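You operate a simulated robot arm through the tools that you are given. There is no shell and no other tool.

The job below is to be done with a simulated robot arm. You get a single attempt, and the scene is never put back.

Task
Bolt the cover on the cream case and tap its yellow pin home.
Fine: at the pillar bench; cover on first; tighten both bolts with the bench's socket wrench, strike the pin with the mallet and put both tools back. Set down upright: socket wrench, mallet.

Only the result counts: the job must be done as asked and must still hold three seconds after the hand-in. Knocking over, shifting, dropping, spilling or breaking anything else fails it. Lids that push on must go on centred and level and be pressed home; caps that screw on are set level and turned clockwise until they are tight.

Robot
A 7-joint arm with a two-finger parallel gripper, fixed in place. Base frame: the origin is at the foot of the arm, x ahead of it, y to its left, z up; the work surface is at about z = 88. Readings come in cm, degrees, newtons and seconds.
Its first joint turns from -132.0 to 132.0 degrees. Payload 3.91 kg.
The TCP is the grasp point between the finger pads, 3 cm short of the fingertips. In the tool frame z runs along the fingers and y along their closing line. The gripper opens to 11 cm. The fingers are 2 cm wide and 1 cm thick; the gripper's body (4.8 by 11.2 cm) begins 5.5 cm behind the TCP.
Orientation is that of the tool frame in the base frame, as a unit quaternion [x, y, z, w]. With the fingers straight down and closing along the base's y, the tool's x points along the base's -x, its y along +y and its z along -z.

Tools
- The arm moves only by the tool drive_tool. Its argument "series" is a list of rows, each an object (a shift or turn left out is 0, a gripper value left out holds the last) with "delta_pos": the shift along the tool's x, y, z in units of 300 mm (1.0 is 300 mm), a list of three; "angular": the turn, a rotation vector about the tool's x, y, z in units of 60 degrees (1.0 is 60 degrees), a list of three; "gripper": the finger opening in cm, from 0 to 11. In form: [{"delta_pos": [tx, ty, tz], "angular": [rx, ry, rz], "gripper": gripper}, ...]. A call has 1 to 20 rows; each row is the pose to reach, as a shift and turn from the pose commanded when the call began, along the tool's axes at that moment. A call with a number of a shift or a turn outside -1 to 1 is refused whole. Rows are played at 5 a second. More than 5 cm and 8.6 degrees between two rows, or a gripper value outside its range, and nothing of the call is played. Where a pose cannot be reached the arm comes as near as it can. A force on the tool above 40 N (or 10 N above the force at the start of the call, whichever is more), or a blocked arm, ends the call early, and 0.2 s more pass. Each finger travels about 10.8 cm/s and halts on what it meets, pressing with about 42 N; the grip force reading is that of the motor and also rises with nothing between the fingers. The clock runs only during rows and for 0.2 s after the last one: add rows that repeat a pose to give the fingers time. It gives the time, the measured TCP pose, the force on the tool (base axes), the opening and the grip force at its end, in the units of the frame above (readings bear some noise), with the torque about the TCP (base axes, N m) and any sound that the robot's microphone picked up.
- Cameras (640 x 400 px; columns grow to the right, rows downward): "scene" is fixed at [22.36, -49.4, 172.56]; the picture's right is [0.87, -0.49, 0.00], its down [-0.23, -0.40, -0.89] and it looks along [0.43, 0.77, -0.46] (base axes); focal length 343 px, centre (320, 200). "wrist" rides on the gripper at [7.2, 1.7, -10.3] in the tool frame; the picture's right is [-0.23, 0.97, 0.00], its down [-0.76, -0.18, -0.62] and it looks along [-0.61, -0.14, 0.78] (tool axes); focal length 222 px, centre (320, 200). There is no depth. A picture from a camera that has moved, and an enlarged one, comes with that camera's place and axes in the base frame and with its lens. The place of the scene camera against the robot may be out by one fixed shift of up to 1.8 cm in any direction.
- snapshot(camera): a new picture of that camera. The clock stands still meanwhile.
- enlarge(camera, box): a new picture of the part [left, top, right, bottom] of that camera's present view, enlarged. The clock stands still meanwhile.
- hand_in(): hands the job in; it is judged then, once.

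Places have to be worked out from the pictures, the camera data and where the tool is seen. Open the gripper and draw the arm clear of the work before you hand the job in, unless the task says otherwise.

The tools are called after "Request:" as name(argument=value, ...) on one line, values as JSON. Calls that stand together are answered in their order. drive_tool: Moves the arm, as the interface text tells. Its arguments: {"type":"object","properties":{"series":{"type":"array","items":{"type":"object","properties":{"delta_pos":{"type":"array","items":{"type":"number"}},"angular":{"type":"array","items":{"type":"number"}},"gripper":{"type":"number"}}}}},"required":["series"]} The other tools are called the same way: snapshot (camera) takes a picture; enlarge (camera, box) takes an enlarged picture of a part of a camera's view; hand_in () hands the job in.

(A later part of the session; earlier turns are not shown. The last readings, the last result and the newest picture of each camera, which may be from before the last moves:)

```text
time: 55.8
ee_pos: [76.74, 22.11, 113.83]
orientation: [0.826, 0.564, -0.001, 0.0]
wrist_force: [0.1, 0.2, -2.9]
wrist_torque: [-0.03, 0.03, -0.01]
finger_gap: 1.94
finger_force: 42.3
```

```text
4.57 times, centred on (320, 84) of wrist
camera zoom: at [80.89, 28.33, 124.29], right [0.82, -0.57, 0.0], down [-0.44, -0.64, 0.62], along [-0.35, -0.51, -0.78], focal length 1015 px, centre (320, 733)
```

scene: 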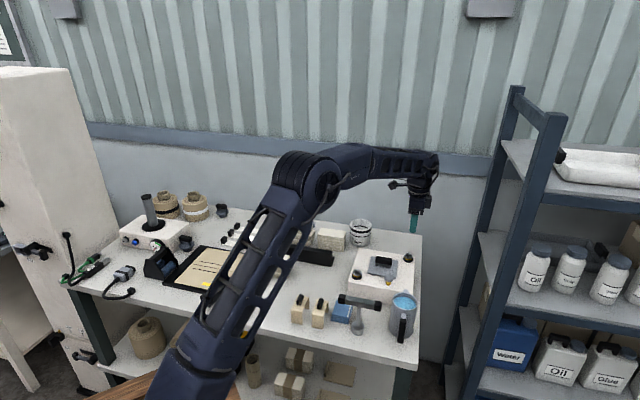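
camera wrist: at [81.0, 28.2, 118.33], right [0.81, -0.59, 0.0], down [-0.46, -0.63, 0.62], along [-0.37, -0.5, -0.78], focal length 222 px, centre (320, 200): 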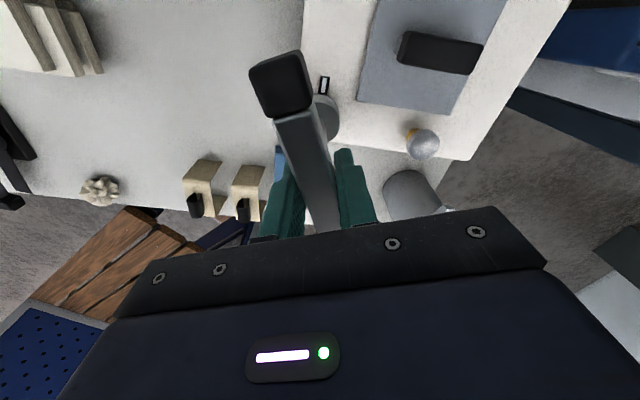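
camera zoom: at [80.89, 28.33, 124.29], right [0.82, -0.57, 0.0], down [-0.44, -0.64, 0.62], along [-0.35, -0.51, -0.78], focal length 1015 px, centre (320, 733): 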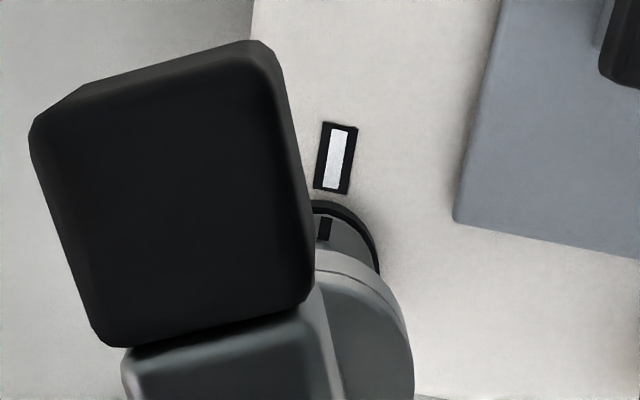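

Bolt 1's tick now points at its white mark with the yellow hidden — it is tight. I raise a bit and turn the wrench back counter-clockwise in the air, then go over to bolt 2.

Request:
drive_tool(series=[{"delta_pos": [0, 0, -0.02], "angular": [0, 0, -0.128]}, {"delta_pos": [0, 0, -0.04], "angular": [0, 0, -0.257]}, {"delta_pos": [0, 0, -0.06], "angular": [0, 0, -0.386]}, {"delta_pos": [0, 0, -0.073], "angular": [0, 0, -0.514]}, {"delta_pos": [0, 0, -0.073], "angular": [0, 0, -0.643]}, {"delta_pos": [0, 0, -0.073], "angular": [0, 0, -0.771]}, {"delta_pos": [0, 0, -0.073], "angular": [0, 0, -0.9]}, {"delta_pos": [0, 0, -0.073], "angular": [0, 0, -0.9]}])

```text
time: 57.6
ee_pos: [76.71, 22.07, 116.05]
orientation: [0.479, 0.878, 0.0, 0.0]
wrist_force: [-0.8, 0.9, -3.2]
wrist_torque: [0.0, -0.04, -0.05]
finger_gap: 1.94
finger_force: 41.9
```

The turn-back went as planned (yaw −57°). Now I carry the wrench over bolt 2, finishing the turn to −10°.

Request:
drive_tool(series=[{"delta_pos": [-0.06, 0.082, 0], "angular": [0, 0, -0.113]}, {"delta_pos": [-0.12, 0.164, 0], "angular": [0, 0, -0.226]}, {"delta_pos": [-0.18, 0.246, 0], "angular": [0, 0, -0.338]}, {"delta_pos": [-0.24, 0.329, 0], "angular": [0, 0, -0.451]}, {"delta_pos": [-0.301, 0.411, 0], "angular": [0, 0, -0.564]}, {"delta_pos": [-0.361, 0.494, 0], "angular": [0, 0, -0.677]}, {"delta_pos": [-0.421, 0.576, 0], "angular": [0, 0, -0.79]}, {"delta_pos": [-0.421, 0.576, 0], "angular": [0, 0, -0.79]}])

Request:
enlarge(camera="scene", box=[380, 210, 440, 270])

Request:
enlarge(camera="wrist", box=[250, 40, 390, 127])

Request:
enlarge(camera="scene", box=[355, 250, 385, 285])

```text
time: 59.4
ee_pos: [97.98, 20.85, 116.18]
orientation: [0.086, 0.996, 0.001, 0.0]
wrist_force: [-0.4, 0.5, -2.8]
wrist_torque: [-0.01, -0.02, -0.02]
finger_gap: 1.98
finger_force: 42.0
```

```text
6.67 times, centred on (410, 240) of scene
camera zoom: at [22.36, -49.4, 172.56], right [0.87, -0.49, 0.0], down [-0.23, -0.4, -0.89], along [0.43, 0.77, -0.46], focal length 2286 px, centre (-280, -67)
```

zoom: 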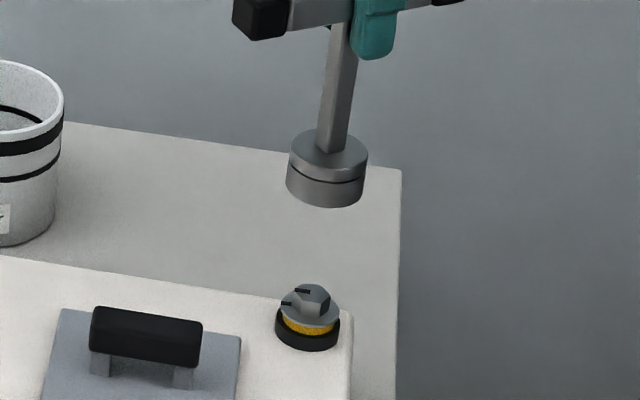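

```text
4.57 times, centred on (320, 84) of wrist
camera zoom: at [91.07, 23.73, 126.62], right [0.39, 0.92, 0.0], down [0.72, -0.31, 0.62], along [0.57, -0.24, -0.78], focal length 1015 px, centre (320, 733)
```

zoom: 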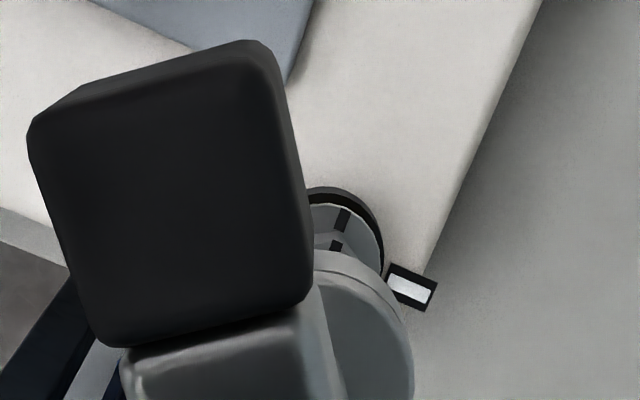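

```text
11.43 times, centred on (370, 268) of scene
camera zoom: at [22.36, -49.4, 172.56], right [0.87, -0.49, 0.0], down [-0.23, -0.4, -0.89], along [0.43, 0.77, -0.46], focal length 3920 px, centre (-251, -571)
```

zoom: 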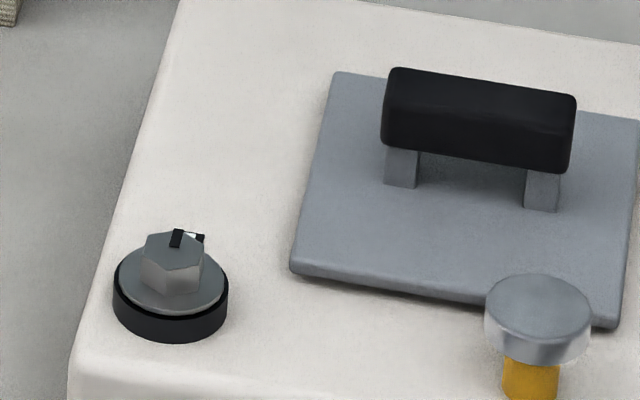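

Bolt 1 is confirmed aligned. Over bolt 2 the socket needs a nudge of about (+0.2, +0.05) cm in base axes; I apply it and lower to just above the head.

Request:
drive_tool(series=[{"delta_pos": [-0.0063, 0.0028, 0.04]}, {"delta_pos": [-0.0063, 0.0028, 0.1]}, {"delta_pos": [-0.0063, 0.0028, 0.16]}, {"delta_pos": [-0.0063, 0.0028, 0.2]}, {"delta_pos": [-0.0063, 0.0028, 0.2]}])

Request:
enlarge(camera="scene", box=[380, 215, 430, 265])

Request:
enlarge(camera="wrist", box=[250, 40, 390, 127])

```text
time: 60.6
ee_pos: [98.08, 20.79, 110.04]
orientation: [0.086, 0.996, 0.0, -0.001]
wrist_force: [-0.4, 0.1, -2.8]
wrist_torque: [0.0, -0.01, 0.0]
finger_gap: 1.96
finger_force: 41.5
```

```text
8.00 times, centred on (405, 240) of scene
camera zoom: at [22.36, -49.4, 172.56], right [0.87, -0.49, 0.0], down [-0.23, -0.4, -0.89], along [0.43, 0.77, -0.46], focal length 2744 px, centre (-360, -120)
```

zoom: 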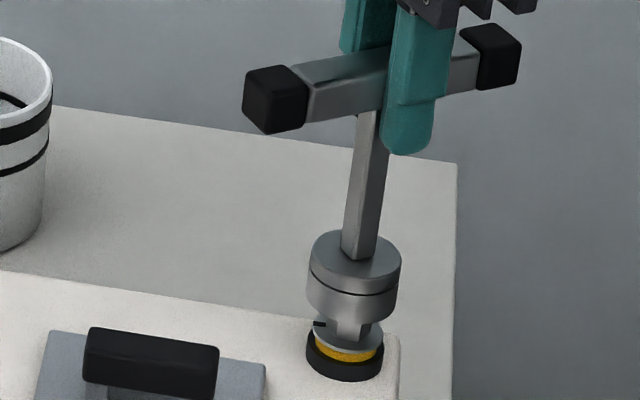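

```text
4.57 times, centred on (320, 84) of wrist
camera zoom: at [91.33, 23.86, 120.45], right [0.39, 0.92, 0.0], down [0.72, -0.31, 0.62], along [0.57, -0.24, -0.78], focal length 1015 px, centre (320, 733)
```

zoom: 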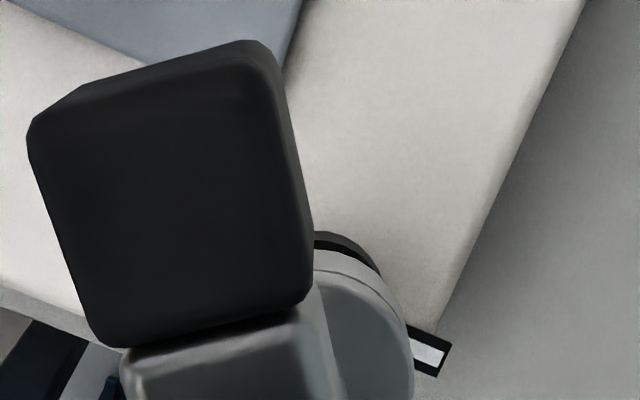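

The socket is well aligned over bolt 2. I lower it gently over the head.

Request:
drive_tool(series=[{"delta_pos": [0, 0, 0.012]}, {"delta_pos": [0, 0, 0.024]}, {"delta_pos": [0, 0, 0.036]}, {"delta_pos": [0, 0, 0.046]}, {"delta_pos": [0, 0, 0.053]}, {"delta_pos": [0, 0, 0.058]}, {"delta_pos": [0, 0, 0.058]}])

Request:
enlarge(camera="scene", box=[380, 215, 430, 265])

```text
time: 62.2
ee_pos: [98.24, 20.81, 108.23]
orientation: [0.087, 0.996, 0.0, 0.0]
wrist_force: [0.3, -0.6, -2.9]
wrist_torque: [-0.01, -0.02, -0.04]
finger_gap: 1.95
finger_force: 41.6
```

```text
8.00 times, centred on (405, 240) of scene
camera zoom: at [22.36, -49.4, 172.56], right [0.87, -0.49, 0.0], down [-0.23, -0.4, -0.89], along [0.43, 0.77, -0.46], focal length 2744 px, centre (-360, -120)
```

zoom: 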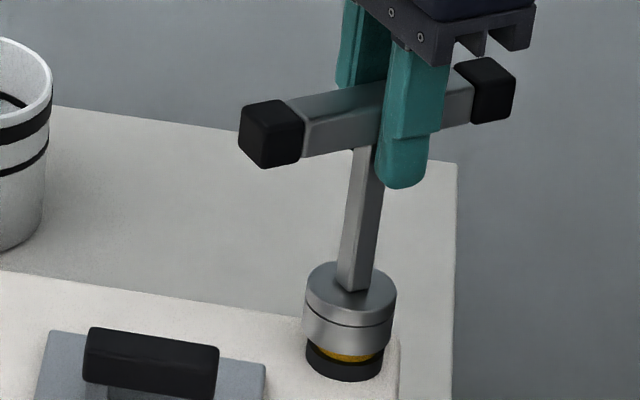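

No load yet, and the socket surrounds the head. I settle 0.15 cm further and begin the clockwise turn (48°).

Request:
drive_tool(series=[{"delta_pos": [0, 0, 0.005]}, {"delta_pos": [0.0002, -0.0009, 0.005], "angular": [0, 0, 0.1]}, {"delta_pos": [0.0004, -0.0017, 0.005], "angular": [0, 0, 0.2]}, {"delta_pos": [0.0007, -0.0025, 0.005], "angular": [0, 0, 0.3]}, {"delta_pos": [0.0011, -0.0033, 0.006], "angular": [0, 0, 0.4]}, {"delta_pos": [0.0016, -0.004, 0.006], "angular": [0, 0, 0.5]}, {"delta_pos": [0.0022, -0.0047, 0.007], "angular": [0, 0, 0.6]}, {"delta_pos": [0.0028, -0.0053, 0.007], "angular": [0, 0, 0.7]}, {"delta_pos": [0.0035, -0.0059, 0.008], "angular": [0, 0, 0.8]}, {"delta_pos": [0.0035, -0.0059, 0.008], "angular": [0, 0, 0.8]}])

Request:
enlarge(camera="scene", box=[380, 215, 430, 265])

```text
time: 64.4
ee_pos: [98.1, 20.58, 108.0]
orientation: [0.485, 0.874, 0.001, 0.0]
wrist_force: [-0.9, 0.4, -0.2]
wrist_torque: [0.11, -0.08, 0.22]
finger_gap: 1.96
finger_force: 41.6
```

```text
8.00 times, centred on (405, 240) of scene
camera zoom: at [22.36, -49.4, 172.56], right [0.87, -0.49, 0.0], down [-0.23, -0.4, -0.89], along [0.43, 0.77, -0.46], focal length 2744 px, centre (-360, -120)
```

zoom: 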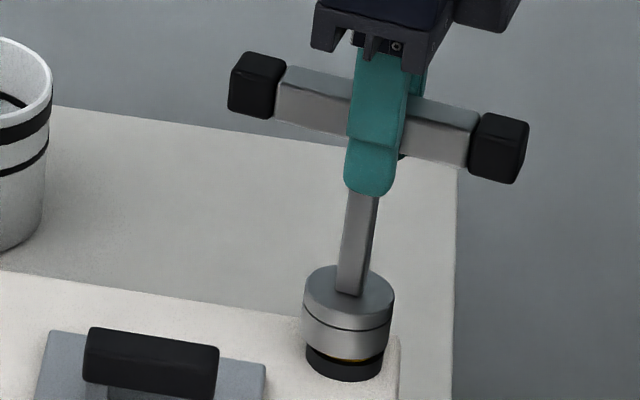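

Bolt 2 is being driven (0.22 N·m). I continue 42° clockwise.

Request:
drive_tool(series=[{"delta_pos": [0.0002, -0.0009, 0.0], "angular": [0, 0, 0.1]}, {"delta_pos": [0.0004, -0.0017, 0.001], "angular": [0, 0, 0.2]}, {"delta_pos": [0.0007, -0.0025, 0.001], "angular": [0, 0, 0.3]}, {"delta_pos": [0.0011, -0.0033, 0.002], "angular": [0, 0, 0.4]}, {"delta_pos": [0.0016, -0.004, 0.002], "angular": [0, 0, 0.5]}, {"delta_pos": [0.0022, -0.0047, 0.003], "angular": [0, 0, 0.6]}, {"delta_pos": [0.0028, -0.0053, 0.003], "angular": [0, 0, 0.7]}, {"delta_pos": [0.0028, -0.0053, 0.003], "angular": [0, 0, 0.7]}])

Request:
enlarge(camera="scene", box=[380, 215, 430, 265])

```text
time: 66.2
ee_pos: [97.98, 20.72, 107.93]
orientation: [0.766, 0.642, 0.0, 0.0]
wrist_force: [-0.4, -0.1, -2.8]
wrist_torque: [-0.03, 0.01, 0.21]
finger_gap: 1.99
finger_force: 42.0
```

```text
8.00 times, centred on (405, 240) of scene
camera zoom: at [22.36, -49.4, 172.56], right [0.87, -0.49, 0.0], down [-0.23, -0.4, -0.89], along [0.43, 0.77, -0.46], focal length 2744 px, centre (-360, -120)
```

zoom: 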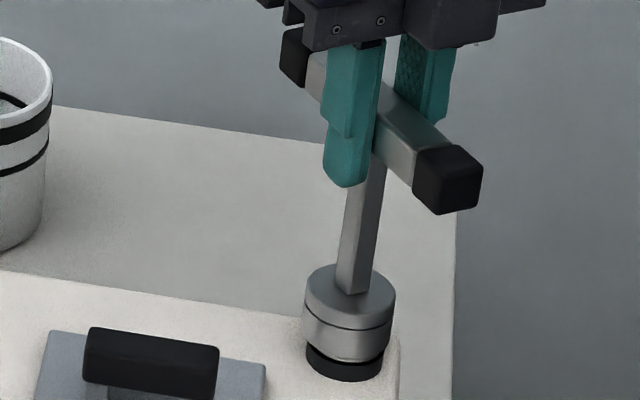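

Yellow is gone from view, torque still 0.21 N·m. I continue in 3° steps up to 15° more to reach the tight stop.

Request:
drive_tool(series=[{"delta_pos": [0.0001, -0.0004, 0.001], "angular": [0, 0, 0.05]}, {"delta_pos": [0.0002, -0.0009, 0.001], "angular": [0, 0, 0.1]}, {"delta_pos": [0.0003, -0.0013, 0.002], "angular": [0, 0, 0.15]}, {"delta_pos": [0.0004, -0.0017, 0.002], "angular": [0, 0, 0.2]}, {"delta_pos": [0.0005, -0.0021, 0.002], "angular": [0, 0, 0.25]}, {"delta_pos": [0.0005, -0.0021, 0.002], "angular": [0, 0, 0.25]}])

```text
time: 67.6
ee_pos: [97.82, 20.63, 107.99]
orientation: [0.843, 0.537, 0.0, 0.0]
wrist_force: [0.2, 0.5, -3.6]
wrist_torque: [-0.03, 0.05, 0.64]
finger_gap: 1.97
finger_force: 42.0
```

Torque is rising (0.64 N·m). A few degrees more.

Request:
drive_tool(series=[{"delta_pos": [0.0, -0.0003, 0.0], "angular": [0, 0, 0.033]}, {"delta_pos": [0.0, -0.0006, 0.0], "angular": [0, 0, 0.067]}, {"delta_pos": [0.0001, -0.0009, 0.0], "angular": [0, 0, 0.1]}, {"delta_pos": [0.0001, -0.0009, 0.0], "angular": [0, 0, 0.1]}])

```text
time: 68.6
ee_pos: [97.92, 20.83, 108.03]
orientation: [0.87, 0.493, 0.001, 0.0]
wrist_force: [-0.5, 1.0, -3.5]
wrist_torque: [-0.03, 0.02, 0.92]
finger_gap: 2.0
finger_force: 42.1
```

0.92 N·m now; bolt 1 ended at 1.2, so I turn 5° more to match.

Request:
drive_tool(series=[{"delta_pos": [0.0, -0.0003, 0.0], "angular": [0, 0, 0.033]}, {"delta_pos": [0.0, -0.0006, 0.0], "angular": [0, 0, 0.067]}, {"delta_pos": [0.0001, -0.0008, 0.0], "angular": [0, 0, 0.09]}, {"delta_pos": [0.0001, -0.0008, 0.0], "angular": [0, 0, 0.09]}])

```text
time: 69.6
ee_pos: [97.76, 20.75, 107.86]
orientation: [0.893, 0.451, 0.0, 0.0]
wrist_force: [1.2, 0.0, -3.0]
wrist_torque: [0.0, -0.02, 1.13]
finger_gap: 2.0
finger_force: 42.1
```

1.13 N·m reached. I ease back slightly and lift clear to check bolt 2's tick against its mark.

Request:
drive_tool(series=[{"delta_pos": [0, 0, 0], "angular": [0, 0, -0.04]}, {"delta_pos": [0, 0, -0.03], "angular": [0, 0, -0.04]}, {"delta_pos": [0, 0, -0.08], "angular": [0, 0, -0.04]}, {"delta_pos": [0, 0, -0.16], "angular": [0, 0, -0.04]}, {"delta_pos": [0, 0, -0.24], "angular": [0, 0, -0.04]}, {"delta_pos": [0, 0, -0.24], "angular": [0, 0, -0.04]}])

Request:
enlarge(camera="scene", box=[380, 225, 430, 265])

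Request:
enlarge(camera="wrist", box=[250, 40, 390, 127])

Request:
snapshot(camera="wrist")

```text
time: 71.0
ee_pos: [97.66, 20.63, 115.26]
orientation: [0.883, 0.469, 0.0, 0.001]
wrist_force: [-0.4, 0.6, -2.7]
wrist_torque: [0.0, 0.04, -0.04]
finger_gap: 1.97
finger_force: 42.2
```

```text
10.00 times, centred on (405, 245) of scene
camera zoom: at [22.36, -49.4, 172.56], right [0.87, -0.49, 0.0], down [-0.23, -0.4, -0.89], along [0.43, 0.77, -0.46], focal length 3430 px, centre (-530, -250)
```

zoom: 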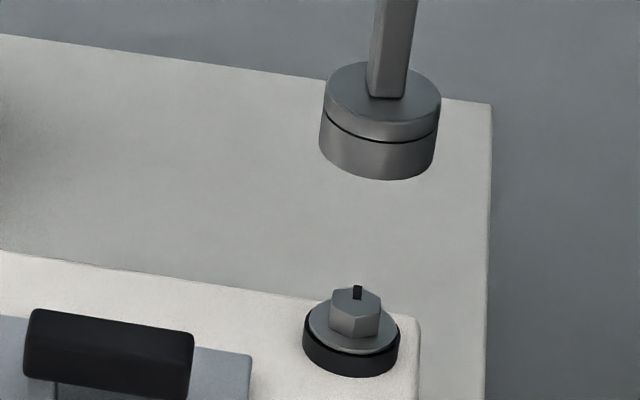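

```text
4.57 times, centred on (320, 84) of wrist
camera zoom: at [103.09, 25.83, 125.64], right [0.68, -0.73, 0.0], down [-0.57, -0.53, 0.62], along [-0.46, -0.42, -0.78], focal length 1015 px, centre (320, 733)
```

zoom: 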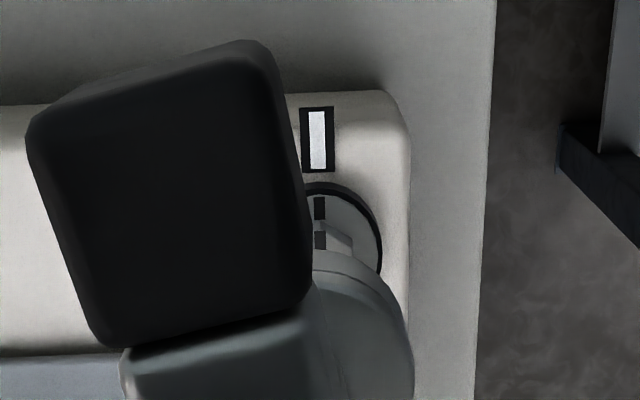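

```text
taken
camera wrist: at [103.09, 25.83, 125.64], right [0.68, -0.73, 0.0], down [-0.57, -0.53, 0.62], along [-0.46, -0.42, -0.78], focal length 222 px, centre (320, 200)
```

wrist: 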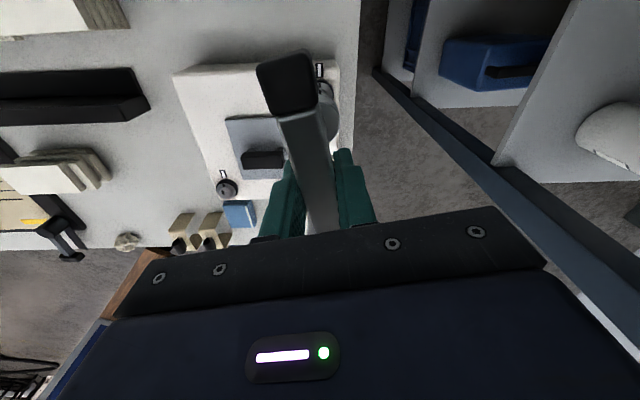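

Bolt 2's tick lines up with its white mark. I double-check bolt 1 from this view.

Request:
enlarge(camera="wrist", box=[205, 160, 250, 205])

```text
8.89 times, centred on (228, 182) of wrist
camera zoom: at [103.09, 25.83, 125.64], right [0.68, -0.73, 0.0], down [-0.57, -0.53, 0.62], along [-0.46, -0.42, -0.78], focal length 1974 px, centre (1142, 356)
```

zoom: 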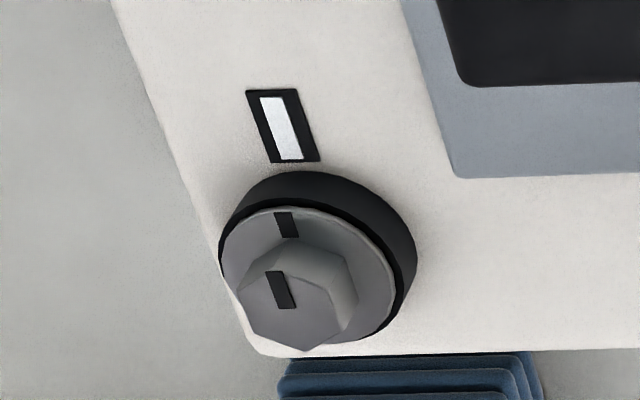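

Computed azimuths of tick and mark agree on both bolts, so both are tight. Now I carry the wrench back toward its parking place, turning it back to its original heading.

Request:
drive_tool(series=[{"delta_pos": [0, 0, -0.04], "angular": [0, 0, -0.1]}, {"delta_pos": [-0.06, -0.04, -0.05], "angular": [0, 0, -0.22]}, {"delta_pos": [-0.13, -0.085, -0.05], "angular": [0, 0, -0.35]}, {"delta_pos": [-0.21, -0.136, -0.05], "angular": [0, 0, -0.48]}, {"delta_pos": [-0.29, -0.188, -0.05], "angular": [0, 0, -0.61]}, {"delta_pos": [-0.37, -0.24, -0.05], "angular": [0, 0, -0.74]}, {"delta_pos": [-0.45, -0.292, -0.05], "angular": [0, 0, -0.87]}, {"delta_pos": [-0.45, -0.292, -0.05], "angular": [0, 0, -0.9]}])

```text
time: 72.8
ee_pos: [83.0, 14.35, 116.68]
orientation: [0.572, 0.82, 0.0, 0.0]
wrist_force: [0.6, 0.1, -2.5]
wrist_torque: [-0.02, -0.01, -0.03]
finger_gap: 1.99
finger_force: 41.7
```

Heading is −70°. I finish the turn to −45° and move above the parking spot.

Request:
drive_tool(series=[{"delta_pos": [-0.0046, -0.108, 0], "angular": [0, 0, -0.083]}, {"delta_pos": [-0.009, -0.216, 0], "angular": [0, 0, -0.167]}, {"delta_pos": [-0.014, -0.324, 0], "angular": [0, 0, -0.25]}, {"delta_pos": [-0.018, -0.432, 0], "angular": [0, 0, -0.333]}, {"delta_pos": [-0.023, -0.54, 0], "angular": [0, 0, -0.417]}, {"delta_pos": [-0.023, -0.54, 0], "angular": [0, 0, -0.417]}])

Request:
snapshot(camera="wrist")

Request:
enlarge(camera="scene", box=[300, 215, 420, 305])

```text
time: 74.2
ee_pos: [67.98, 8.23, 116.52]
orientation: [0.382, 0.924, 0.0, -0.001]
wrist_force: [-0.7, -0.5, -3.1]
wrist_torque: [-0.02, 0.0, 0.0]
finger_gap: 1.94
finger_force: 42.1
```

```text
taken
camera wrist: at [63.94, 14.67, 127.03], right [0.85, 0.53, 0.0], down [0.41, -0.66, 0.62], along [0.33, -0.53, -0.78], focal length 222 px, centre (320, 200)
```

wrist: 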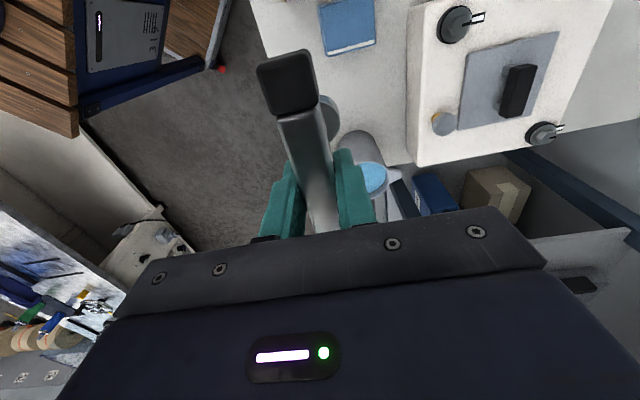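

```text
4.44 times, centred on (360, 260) of scene
camera zoom: at [22.36, -49.4, 172.56], right [0.87, -0.49, 0.0], down [-0.23, -0.4, -0.89], along [0.43, 0.77, -0.46], focal length 1524 px, centre (142, -67)
```

zoom: 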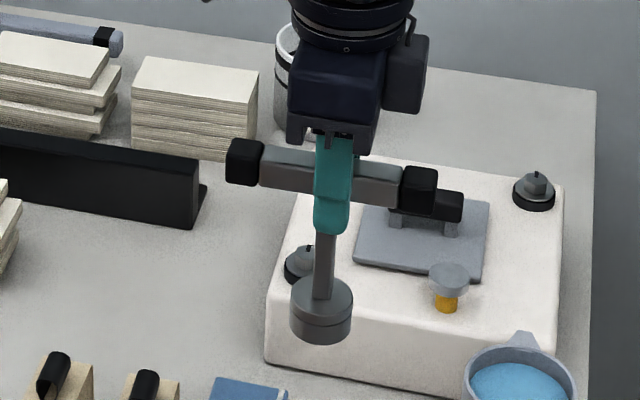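

I'm within 0.2 cm of the parking spot; I correct that and lower most of the way.

Request:
drive_tool(series=[{"delta_pos": [-0.007, -0.0024, 0.05]}, {"delta_pos": [-0.007, -0.0024, 0.19]}, {"delta_pos": [-0.007, -0.0024, 0.33]}, {"delta_pos": [-0.007, -0.0024, 0.45]}, {"delta_pos": [-0.007, -0.0024, 0.52]}, {"delta_pos": [-0.007, -0.0024, 0.545]}, {"delta_pos": [-0.007, -0.0024, 0.545]}])

Request:
enlarge(camera="scene", box=[320, 265, 420, 340])

```text
time: 75.8
ee_pos: [68.08, 8.09, 100.17]
orientation: [0.381, 0.924, 0.0, 0.0]
wrist_force: [0.5, 0.2, -3.0]
wrist_torque: [0.01, 0.0, -0.01]
finger_gap: 1.97
finger_force: 41.6
```

```text
5.33 times, centred on (370, 302) of scene
camera zoom: at [22.36, -49.4, 172.56], right [0.87, -0.49, 0.0], down [-0.23, -0.4, -0.89], along [0.43, 0.77, -0.46], focal length 1829 px, centre (53, -347)
```

zoom: 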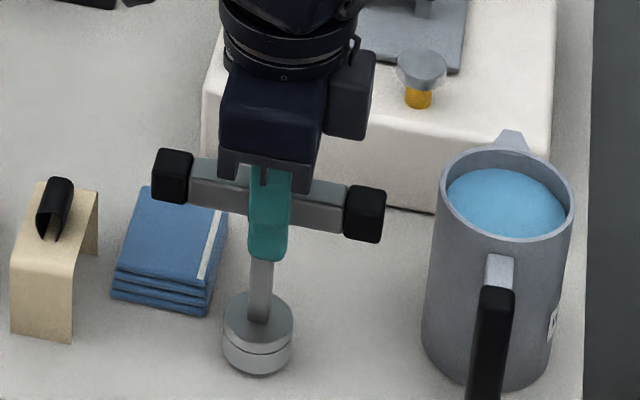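

Position matches the original picture closely. I lower the last ~0.6 cm slowly until the socket bears on the bench.

Request:
drive_tool(series=[{"delta_pos": [0, 0, 0.007]}, {"delta_pos": [0, 0, 0.013]}, {"delta_pos": [0, 0, 0.018]}, {"delta_pos": [0, 0, 0.022]}, {"delta_pos": [0, 0, 0.022]}])

```text
time: 77.0
ee_pos: [67.99, 8.0, 99.59]
orientation: [0.382, 0.924, 0.0, 0.0]
wrist_force: [-0.1, 0.7, -1.9]
wrist_torque: [0.01, 0.0, -0.01]
finger_gap: 1.99
finger_force: 42.3
```

It is just touching. I settle 0.06 cm more, open slowly and check it stands.

Request:
drive_tool(series=[{"delta_pos": [0, 0, 0.002]}, {"delta_pos": [0, 0, 0.003]}, {"delta_pos": [0, 0, 0.003], "gripper": 2.4}, {"delta_pos": [0, 0, 0.003], "gripper": 3}, {"delta_pos": [0, 0, 0.003], "gripper": 4}, {"delta_pos": [0, 0, 0.003], "gripper": 5}, {"delta_pos": [0, 0, 0.003], "gripper": 5}])

Request:
enlarge(camera="scene", box=[320, 265, 420, 340])

```text
time: 78.6
ee_pos: [68.11, 8.09, 99.41]
orientation: [0.382, 0.924, 0.0, -0.001]
wrist_force: [0.4, -0.2, 0.2]
wrist_torque: [-0.02, 0.0, -0.05]
finger_gap: 5.04
finger_force: 0.0
```

```text
5.33 times, centred on (370, 302) of scene
camera zoom: at [22.36, -49.4, 172.56], right [0.87, -0.49, 0.0], down [-0.23, -0.4, -0.89], along [0.43, 0.77, -0.46], focal length 1829 px, centre (53, -347)
```

zoom: 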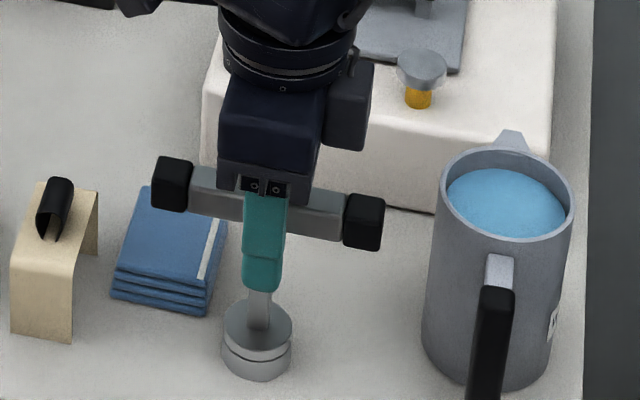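

The wrench stands upright on its own. I rise straight up well clear of it.

Request:
drive_tool(series=[{"delta_pos": [0, 0, -0.05]}, {"delta_pos": [0, 0, -0.12]}, {"delta_pos": [0, 0, -0.25]}, {"delta_pos": [0, 0, -0.4]}, {"delta_pos": [0, 0, -0.55]}, {"delta_pos": [0, 0, -0.7]}, {"delta_pos": [0, 0, -0.85]}, {"delta_pos": [0, 0, -0.85]}])

Request:
enlarge(camera="scene", box=[320, 235, 440, 340])

```text
time: 80.4
ee_pos: [67.87, 8.02, 125.07]
orientation: [0.382, 0.924, 0.0, 0.001]
wrist_force: [0.9, 0.0, 0.5]
wrist_torque: [0.03, 0.0, 0.0]
finger_gap: 4.99
finger_force: 0.1
```

```text
3.81 times, centred on (380, 288) of scene
camera zoom: at [22.36, -49.4, 172.56], right [0.87, -0.49, 0.0], down [-0.23, -0.4, -0.89], along [0.43, 0.77, -0.46], focal length 1307 px, centre (91, -133)
```

zoom: 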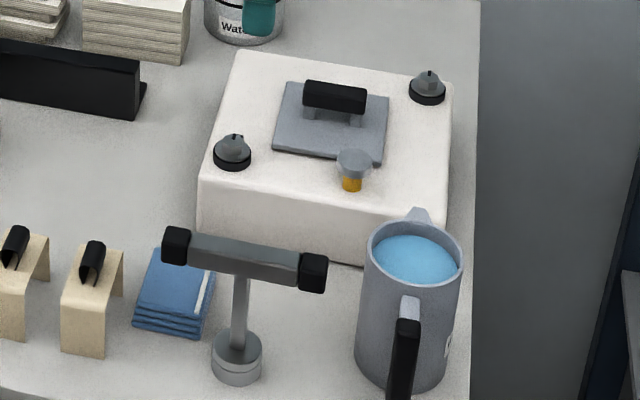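

Everything stands correctly. Now I swing left to look at the mallet from above.

Request:
drive_tool(series=[{"delta_pos": [0.105, 0.091, 0], "angular": [0, 0, -0.125]}, {"delta_pos": [0.21, 0.182, 0], "angular": [0, 0, -0.25]}, {"delta_pos": [0.316, 0.273, 0], "angular": [0, 0, -0.375]}, {"delta_pos": [0.421, 0.365, 0], "angular": [0, 0, -0.5]}, {"delta_pos": [0.527, 0.456, 0], "angular": [0, 0, -0.625]}, {"delta_pos": [0.632, 0.547, 0], "angular": [0, 0, -0.75]}, {"delta_pos": [0.632, 0.547, 0], "angular": [0, 0, -0.75]}])

Request:
drive_tool(series=[{"delta_pos": [0.022, 0.139, 0], "angular": [0, 0, -0.12]}, {"delta_pos": [0.044, 0.278, 0], "angular": [0, 0, -0.24]}, {"delta_pos": [0.066, 0.416, 0], "angular": [0, 0, -0.36]}, {"delta_pos": [0.089, 0.555, 0], "angular": [0, 0, -0.48]}, {"delta_pos": [0.111, 0.694, 0], "angular": [0, 0, -0.6]}, {"delta_pos": [0.133, 0.833, 0], "angular": [0, 0, -0.717]}, {"delta_pos": [0.133, 0.833, 0], "angular": [0, 0, -0.717]}])

Request:
snapshot(camera="wrist")

Request:
enlarge(camera="scene", box=[250, 190, 380, 275])

```text
time: 82.0
ee_pos: [66.03, 33.29, 124.95]
orientation: [-0.001, 1.0, 0.0, 0.0]
wrist_force: [0.6, 0.4, -0.3]
wrist_torque: [0.0, 0.03, 0.01]
finger_gap: 4.99
finger_force: 0.0
```

```text
time: 83.6
ee_pos: [62.3, 58.12, 124.79]
orientation: [-0.369, 0.929, 0.0, 0.0]
wrist_force: [-0.2, -0.3, -0.2]
wrist_torque: [0.01, -0.01, 0.02]
finger_gap: 5.01
finger_force: 0.0
```

```text
taken
camera wrist: at [55.77, 54.47, 135.3], right [-0.5, 0.87, 0.0], down [0.68, 0.39, 0.62], along [0.54, 0.31, -0.78], focal length 222 px, centre (320, 200)
```

wrist: 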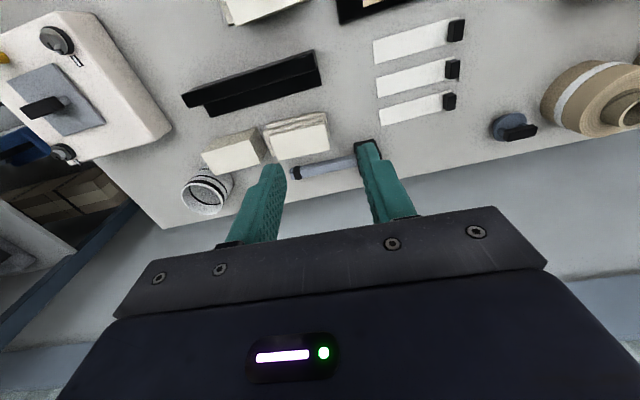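

```text
4.71 times, centred on (315, 232) of scene
camera zoom: at [22.36, -49.4, 172.56], right [0.87, -0.49, 0.0], down [-0.23, -0.4, -0.89], along [0.43, 0.77, -0.46], focal length 1614 px, centre (344, 47)
```

zoom: 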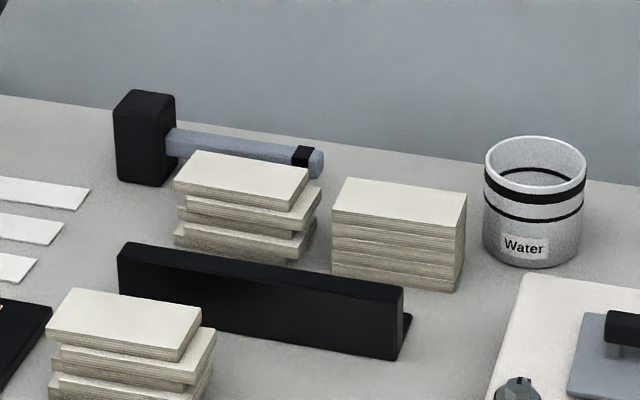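

I enlarge the wrist view around the mallet and its neighbouring paper stacks.

Request:
enlarge(camera="wrist", box=[180, 90, 400, 228])

Request:
enlarge(camera="scene", box=[265, 200, 325, 245])

```text
2.90 times, centred on (290, 159) of wrist
camera zoom: at [55.77, 54.47, 135.3], right [-0.5, 0.87, 0.0], down [0.68, 0.39, 0.62], along [0.54, 0.31, -0.78], focal length 644 px, centre (407, 319)
```

zoom: 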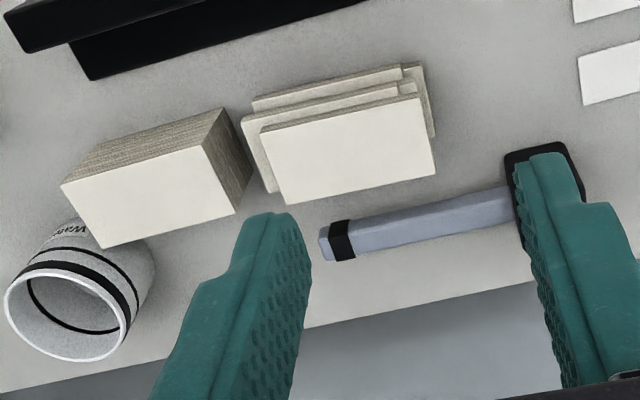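

```text
8.89 times, centred on (295, 222) of scene
camera zoom: at [22.36, -49.4, 172.56], right [0.87, -0.49, 0.0], down [-0.23, -0.4, -0.89], along [0.43, 0.77, -0.46], focal length 3049 px, centre (542, 0)
```

zoom: 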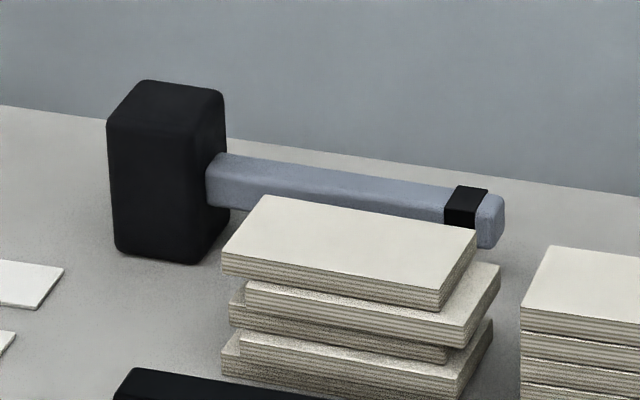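

The mallet stands on its striking face at radius ≈102.6 cm: head centre near (70.4, 74.7), handle running along azimuth −47° at z≈91.7. I'll try to grasp the head directly from above; first I turn the closing line radial and test the reach at a safe height.

Request:
drive_tool(series=[{"delta_pos": [0, 0, 0], "angular": [0, 0, 0.125]}, {"delta_pos": [0, 0, 0], "angular": [0, 0, 0.25]}, {"delta_pos": [0, 0, 0], "angular": [0, 0, 0.375]}, {"delta_pos": [0, 0, 0], "angular": [0, 0, 0.5]}, {"delta_pos": [0, 0, 0], "angular": [0, 0, 0.625]}, {"delta_pos": [0, 0, 0], "angular": [0, 0, 0.75]}, {"delta_pos": [0, 0, 0], "angular": [0, 0, 0.75]}])

Request:
drive_tool(series=[{"delta_pos": [0, 0, 0], "angular": [0, 0, 0.125]}, {"delta_pos": [0, 0, 0], "angular": [0, 0, 0.25]}, {"delta_pos": [0, 0, 0], "angular": [0, 0, 0.375]}, {"delta_pos": [0, 0, 0], "angular": [0, 0, 0.5]}, {"delta_pos": [0, 0, 0], "angular": [0, 0, 0.625]}, {"delta_pos": [0, 0, 0], "angular": [0, 0, 0.758], "gripper": 8}, {"delta_pos": [0, 0, 0], "angular": [0, 0, 0.758], "gripper": 8}])

Request:
snapshot(camera="wrist")

```text
time: 85.2
ee_pos: [62.33, 58.08, 124.98]
orientation: [0.017, 1.0, 0.0, 0.0]
wrist_force: [0.9, 0.0, -0.4]
wrist_torque: [-0.02, -0.01, 0.0]
finger_gap: 5.0
finger_force: 0.1
```

```text
time: 86.8
ee_pos: [62.28, 57.92, 125.02]
orientation: [0.402, 0.916, 0.0, 0.0]
wrist_force: [-0.6, -0.7, 0.1]
wrist_torque: [0.02, 0.0, -0.01]
finger_gap: 7.99
finger_force: 0.1
```

```text
taken
camera wrist: at [58.57, 64.58, 135.45], right [0.87, 0.49, 0.0], down [0.38, -0.68, 0.62], along [0.31, -0.54, -0.78], focal length 222 px, centre (320, 200)
```

wrist: 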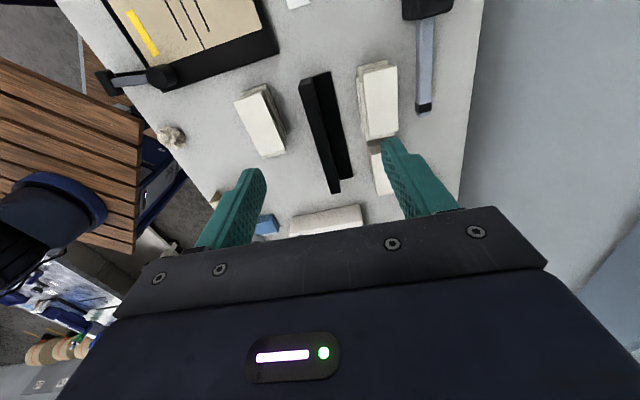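

Now I move out over the mallet head at z≈112 to test the reach with the tool vertical.

Request:
drive_tool(series=[{"delta_pos": [0.046, 0.116, 0.04]}, {"delta_pos": [0.092, 0.231, 0.12]}, {"delta_pos": [0.137, 0.347, 0.2]}, {"delta_pos": [0.183, 0.462, 0.3]}, {"delta_pos": [0.229, 0.578, 0.4]}, {"delta_pos": [0.229, 0.578, 0.43]}, {"delta_pos": [0.229, 0.578, 0.43]}])

Request:
snapshot(camera="wrist")

Request:
snapshot(camera="scene")

```text
time: 88.4
ee_pos: [70.4, 74.71, 112.16]
orientation: [0.402, 0.916, 0.0, 0.0]
wrist_force: [0.5, 0.6, -0.1]
wrist_torque: [-0.02, 0.0, -0.04]
finger_gap: 7.98
finger_force: 0.0
```

```text
taken
camera wrist: at [66.71, 81.35, 122.61], right [0.87, 0.49, 0.0], down [0.38, -0.68, 0.62], along [0.31, -0.54, -0.78], focal length 222 px, centre (320, 200)
```

wrist: 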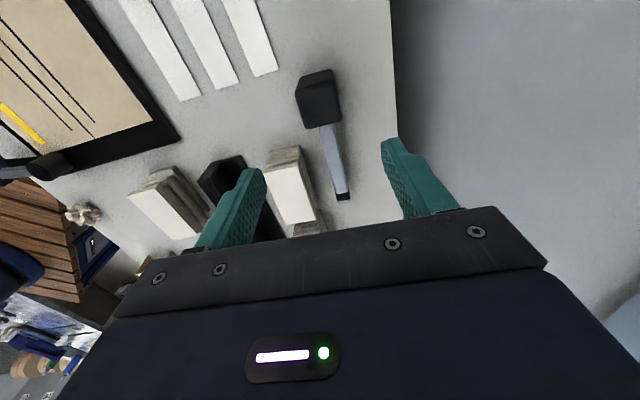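

```text
taken
```

scene: 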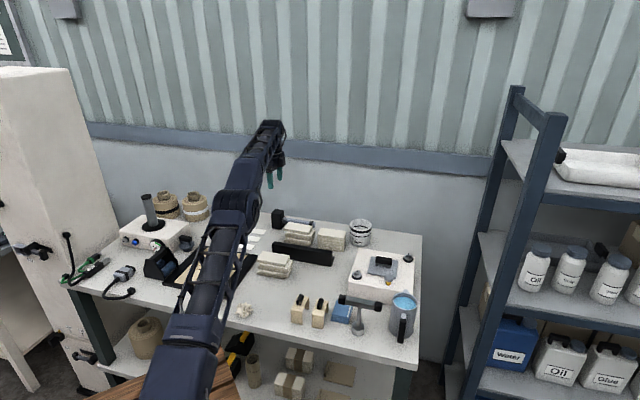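

The arm holds this pose at z=112 without trouble. I enlarge the view to measure the mallet head under the gripper.

Request:
enlarge(camera="wrist", box=[240, 55, 400, 155])

```text
4.00 times, centred on (320, 105) of wrist
camera zoom: at [66.71, 81.35, 122.61], right [0.87, 0.49, 0.0], down [0.38, -0.68, 0.62], along [0.31, -0.54, -0.78], focal length 888 px, centre (320, 580)
```

zoom: 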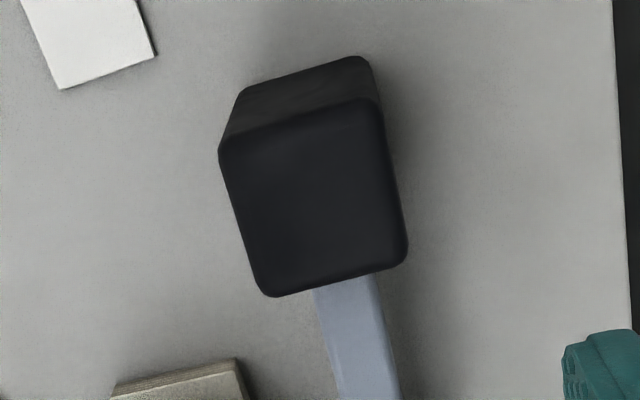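

The head's top face is 4.5 × 4.5 cm, centred at tool offset (−0.2, −0.1) with ~−0.7° rotation. I align and descend part-way, to z≈99, checking the reach.

Request:
drive_tool(series=[{"delta_pos": [-0.0073, -0.003, 0.06], "angular": [0, 0, -0.012]}, {"delta_pos": [-0.0073, -0.003, 0.18], "angular": [0, 0, -0.012]}, {"delta_pos": [-0.0073, -0.003, 0.3], "angular": [0, 0, -0.012]}, {"delta_pos": [-0.0073, -0.003, 0.4], "angular": [0, 0, -0.012]}, {"delta_pos": [-0.0073, -0.003, 0.45], "angular": [0, 0, -0.012]}, {"delta_pos": [-0.0073, -0.003, 0.45], "angular": [0, 0, -0.012]}])

Request:
snapshot(camera="wrist")

Request:
enlarge(camera="scene", box=[240, 170, 340, 245])

```text
time: 89.8
ee_pos: [70.47, 74.65, 98.57]
orientation: [0.397, 0.918, 0.0, -0.001]
wrist_force: [1.0, 0.6, -0.3]
wrist_torque: [0.0, -0.03, 0.0]
finger_gap: 8.0
finger_force: 0.1
```

```text
taken
camera wrist: at [66.71, 81.13, 108.98], right [0.86, 0.5, 0.0], down [0.39, -0.68, 0.62], along [0.31, -0.54, -0.78], focal length 222 px, centre (320, 200)
```

wrist: 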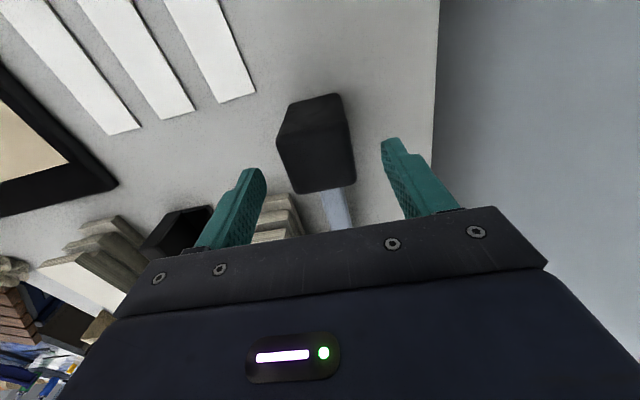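

```text
5.33 times, centred on (290, 208) of scene
camera zoom: at [22.36, -49.4, 172.56], right [0.87, -0.49, 0.0], down [-0.23, -0.4, -0.89], along [0.43, 0.77, -0.46], focal length 1829 px, centre (480, 160)
```

zoom: 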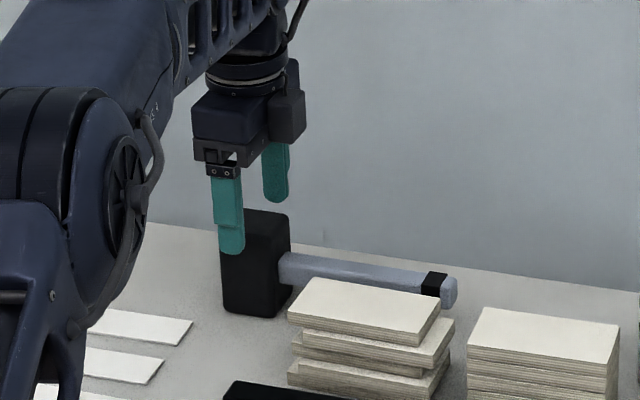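

The fingers are descending either side of the head and the reach holds. I go down to z≈93.

Request:
drive_tool(series=[{"delta_pos": [0, 0, 0.06]}, {"delta_pos": [0, 0, 0.12]}, {"delta_pos": [0, 0, 0.17]}, {"delta_pos": [0, 0, 0.185]}, {"delta_pos": [0, 0, 0.185]}])

Request:
snapshot(camera="wrist")

Request:
enlarge(camera="scene", box=[240, 170, 340, 245])

```text
time: 91.0
ee_pos: [70.48, 74.64, 93.03]
orientation: [0.396, 0.918, 0.0, -0.001]
wrist_force: [0.5, 0.5, -0.2]
wrist_torque: [-0.01, 0.03, -0.02]
finger_gap: 8.01
finger_force: 0.1
```

```text
taken
camera wrist: at [66.73, 81.08, 103.44], right [0.86, 0.5, 0.0], down [0.39, -0.68, 0.62], along [0.31, -0.54, -0.78], focal length 222 px, centre (320, 200)
```

wrist: 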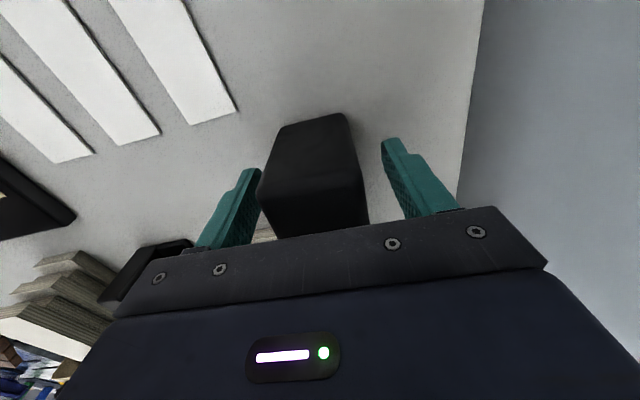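

```text
5.33 times, centred on (290, 208) of scene
camera zoom: at [22.36, -49.4, 172.56], right [0.87, -0.49, 0.0], down [-0.23, -0.4, -0.89], along [0.43, 0.77, -0.46], focal length 1829 px, centre (480, 160)
```

zoom: 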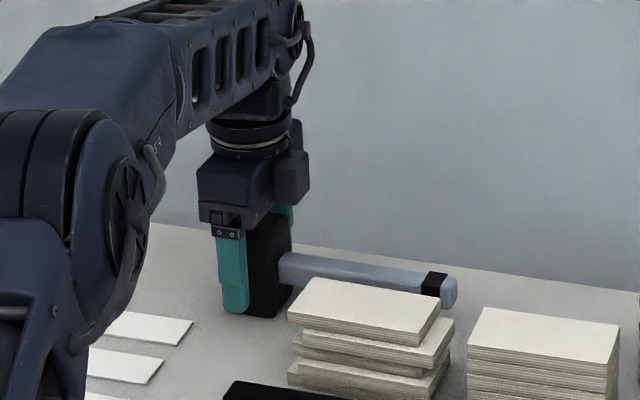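

The head sits between the fingers. I close on it.

Request:
drive_tool(series=[{"delta_pos": [0, 0, 0], "gripper": 6.5}, {"delta_pos": [0, 0, 0], "gripper": 5.2}, {"delta_pos": [0, 0, 0], "gripper": 4.4}, {"delta_pos": [0, 0, 0], "gripper": 3}, {"delta_pos": [0, 0, 0], "gripper": 2}, {"delta_pos": [0, 0, 0], "gripper": 2}])

Request:
enlarge(camera="scene", box=[240, 170, 340, 245])

Request:
snapshot(camera="wrist")

```text
time: 92.4
ee_pos: [70.52, 74.48, 92.9]
orientation: [0.396, 0.918, 0.001, 0.0]
wrist_force: [-3.1, -0.9, 0.7]
wrist_torque: [-0.05, 0.01, -0.05]
finger_gap: 4.79
finger_force: 41.9
```

```text
5.33 times, centred on (290, 208) of scene
camera zoom: at [22.36, -49.4, 172.56], right [0.87, -0.49, 0.0], down [-0.23, -0.4, -0.89], along [0.43, 0.77, -0.46], focal length 1829 px, centre (480, 160)
```

zoom: 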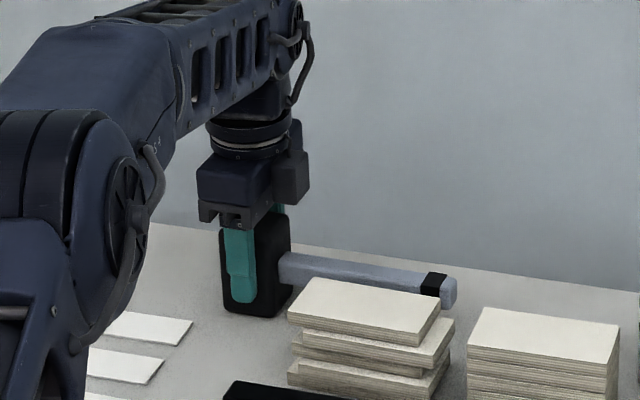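

```text
taken
camera wrist: at [66.7, 81.09, 103.45], right [0.86, 0.5, 0.0], down [0.39, -0.68, 0.62], along [0.31, -0.54, -0.78], focal length 222 px, centre (320, 200)
```

wrist: 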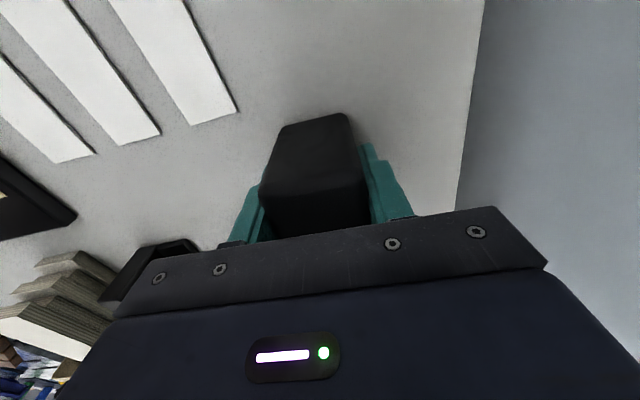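

The head is gripped firmly (4.79 cm, 42 N); parking pose noted as TCP (70.5, 74.6, 92.95), yaw −46.6°. I lift straight up.

Request:
drive_tool(series=[{"delta_pos": [0, 0, -0.03]}, {"delta_pos": [0, 0, -0.1]}, {"delta_pos": [0, 0, -0.22]}, {"delta_pos": [0, 0, -0.36]}, {"delta_pos": [0, 0, -0.5]}, {"delta_pos": [0, 0, -0.64]}, {"delta_pos": [0, 0, -0.64]}])

Request:
enlarge(camera="scene", box=[230, 140, 350, 230])

Request:
snapshot(camera="wrist")

```text
time: 94.0
ee_pos: [70.45, 74.37, 112.24]
orientation: [0.397, 0.918, 0.0, 0.0]
wrist_force: [0.4, 0.5, -6.0]
wrist_torque: [0.07, 0.03, -0.01]
finger_gap: 4.78
finger_force: 41.8
```

```text
4.44 times, centred on (290, 185) of scene
camera zoom: at [22.36, -49.4, 172.56], right [0.87, -0.49, 0.0], down [-0.23, -0.4, -0.89], along [0.43, 0.77, -0.46], focal length 1524 px, centre (453, 267)
```

zoom: 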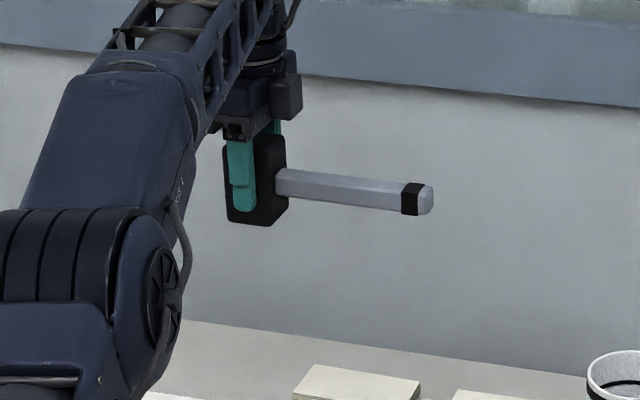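

```text
taken
camera wrist: at [66.7, 80.97, 122.71], right [0.86, 0.5, 0.0], down [0.39, -0.68, 0.62], along [0.31, -0.54, -0.78], focal length 222 px, centre (320, 200)
```

wrist: 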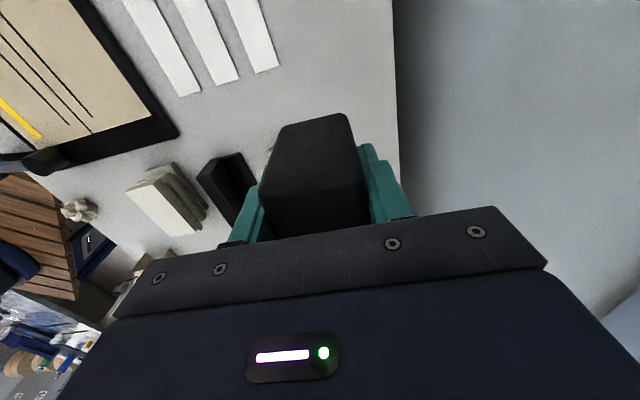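

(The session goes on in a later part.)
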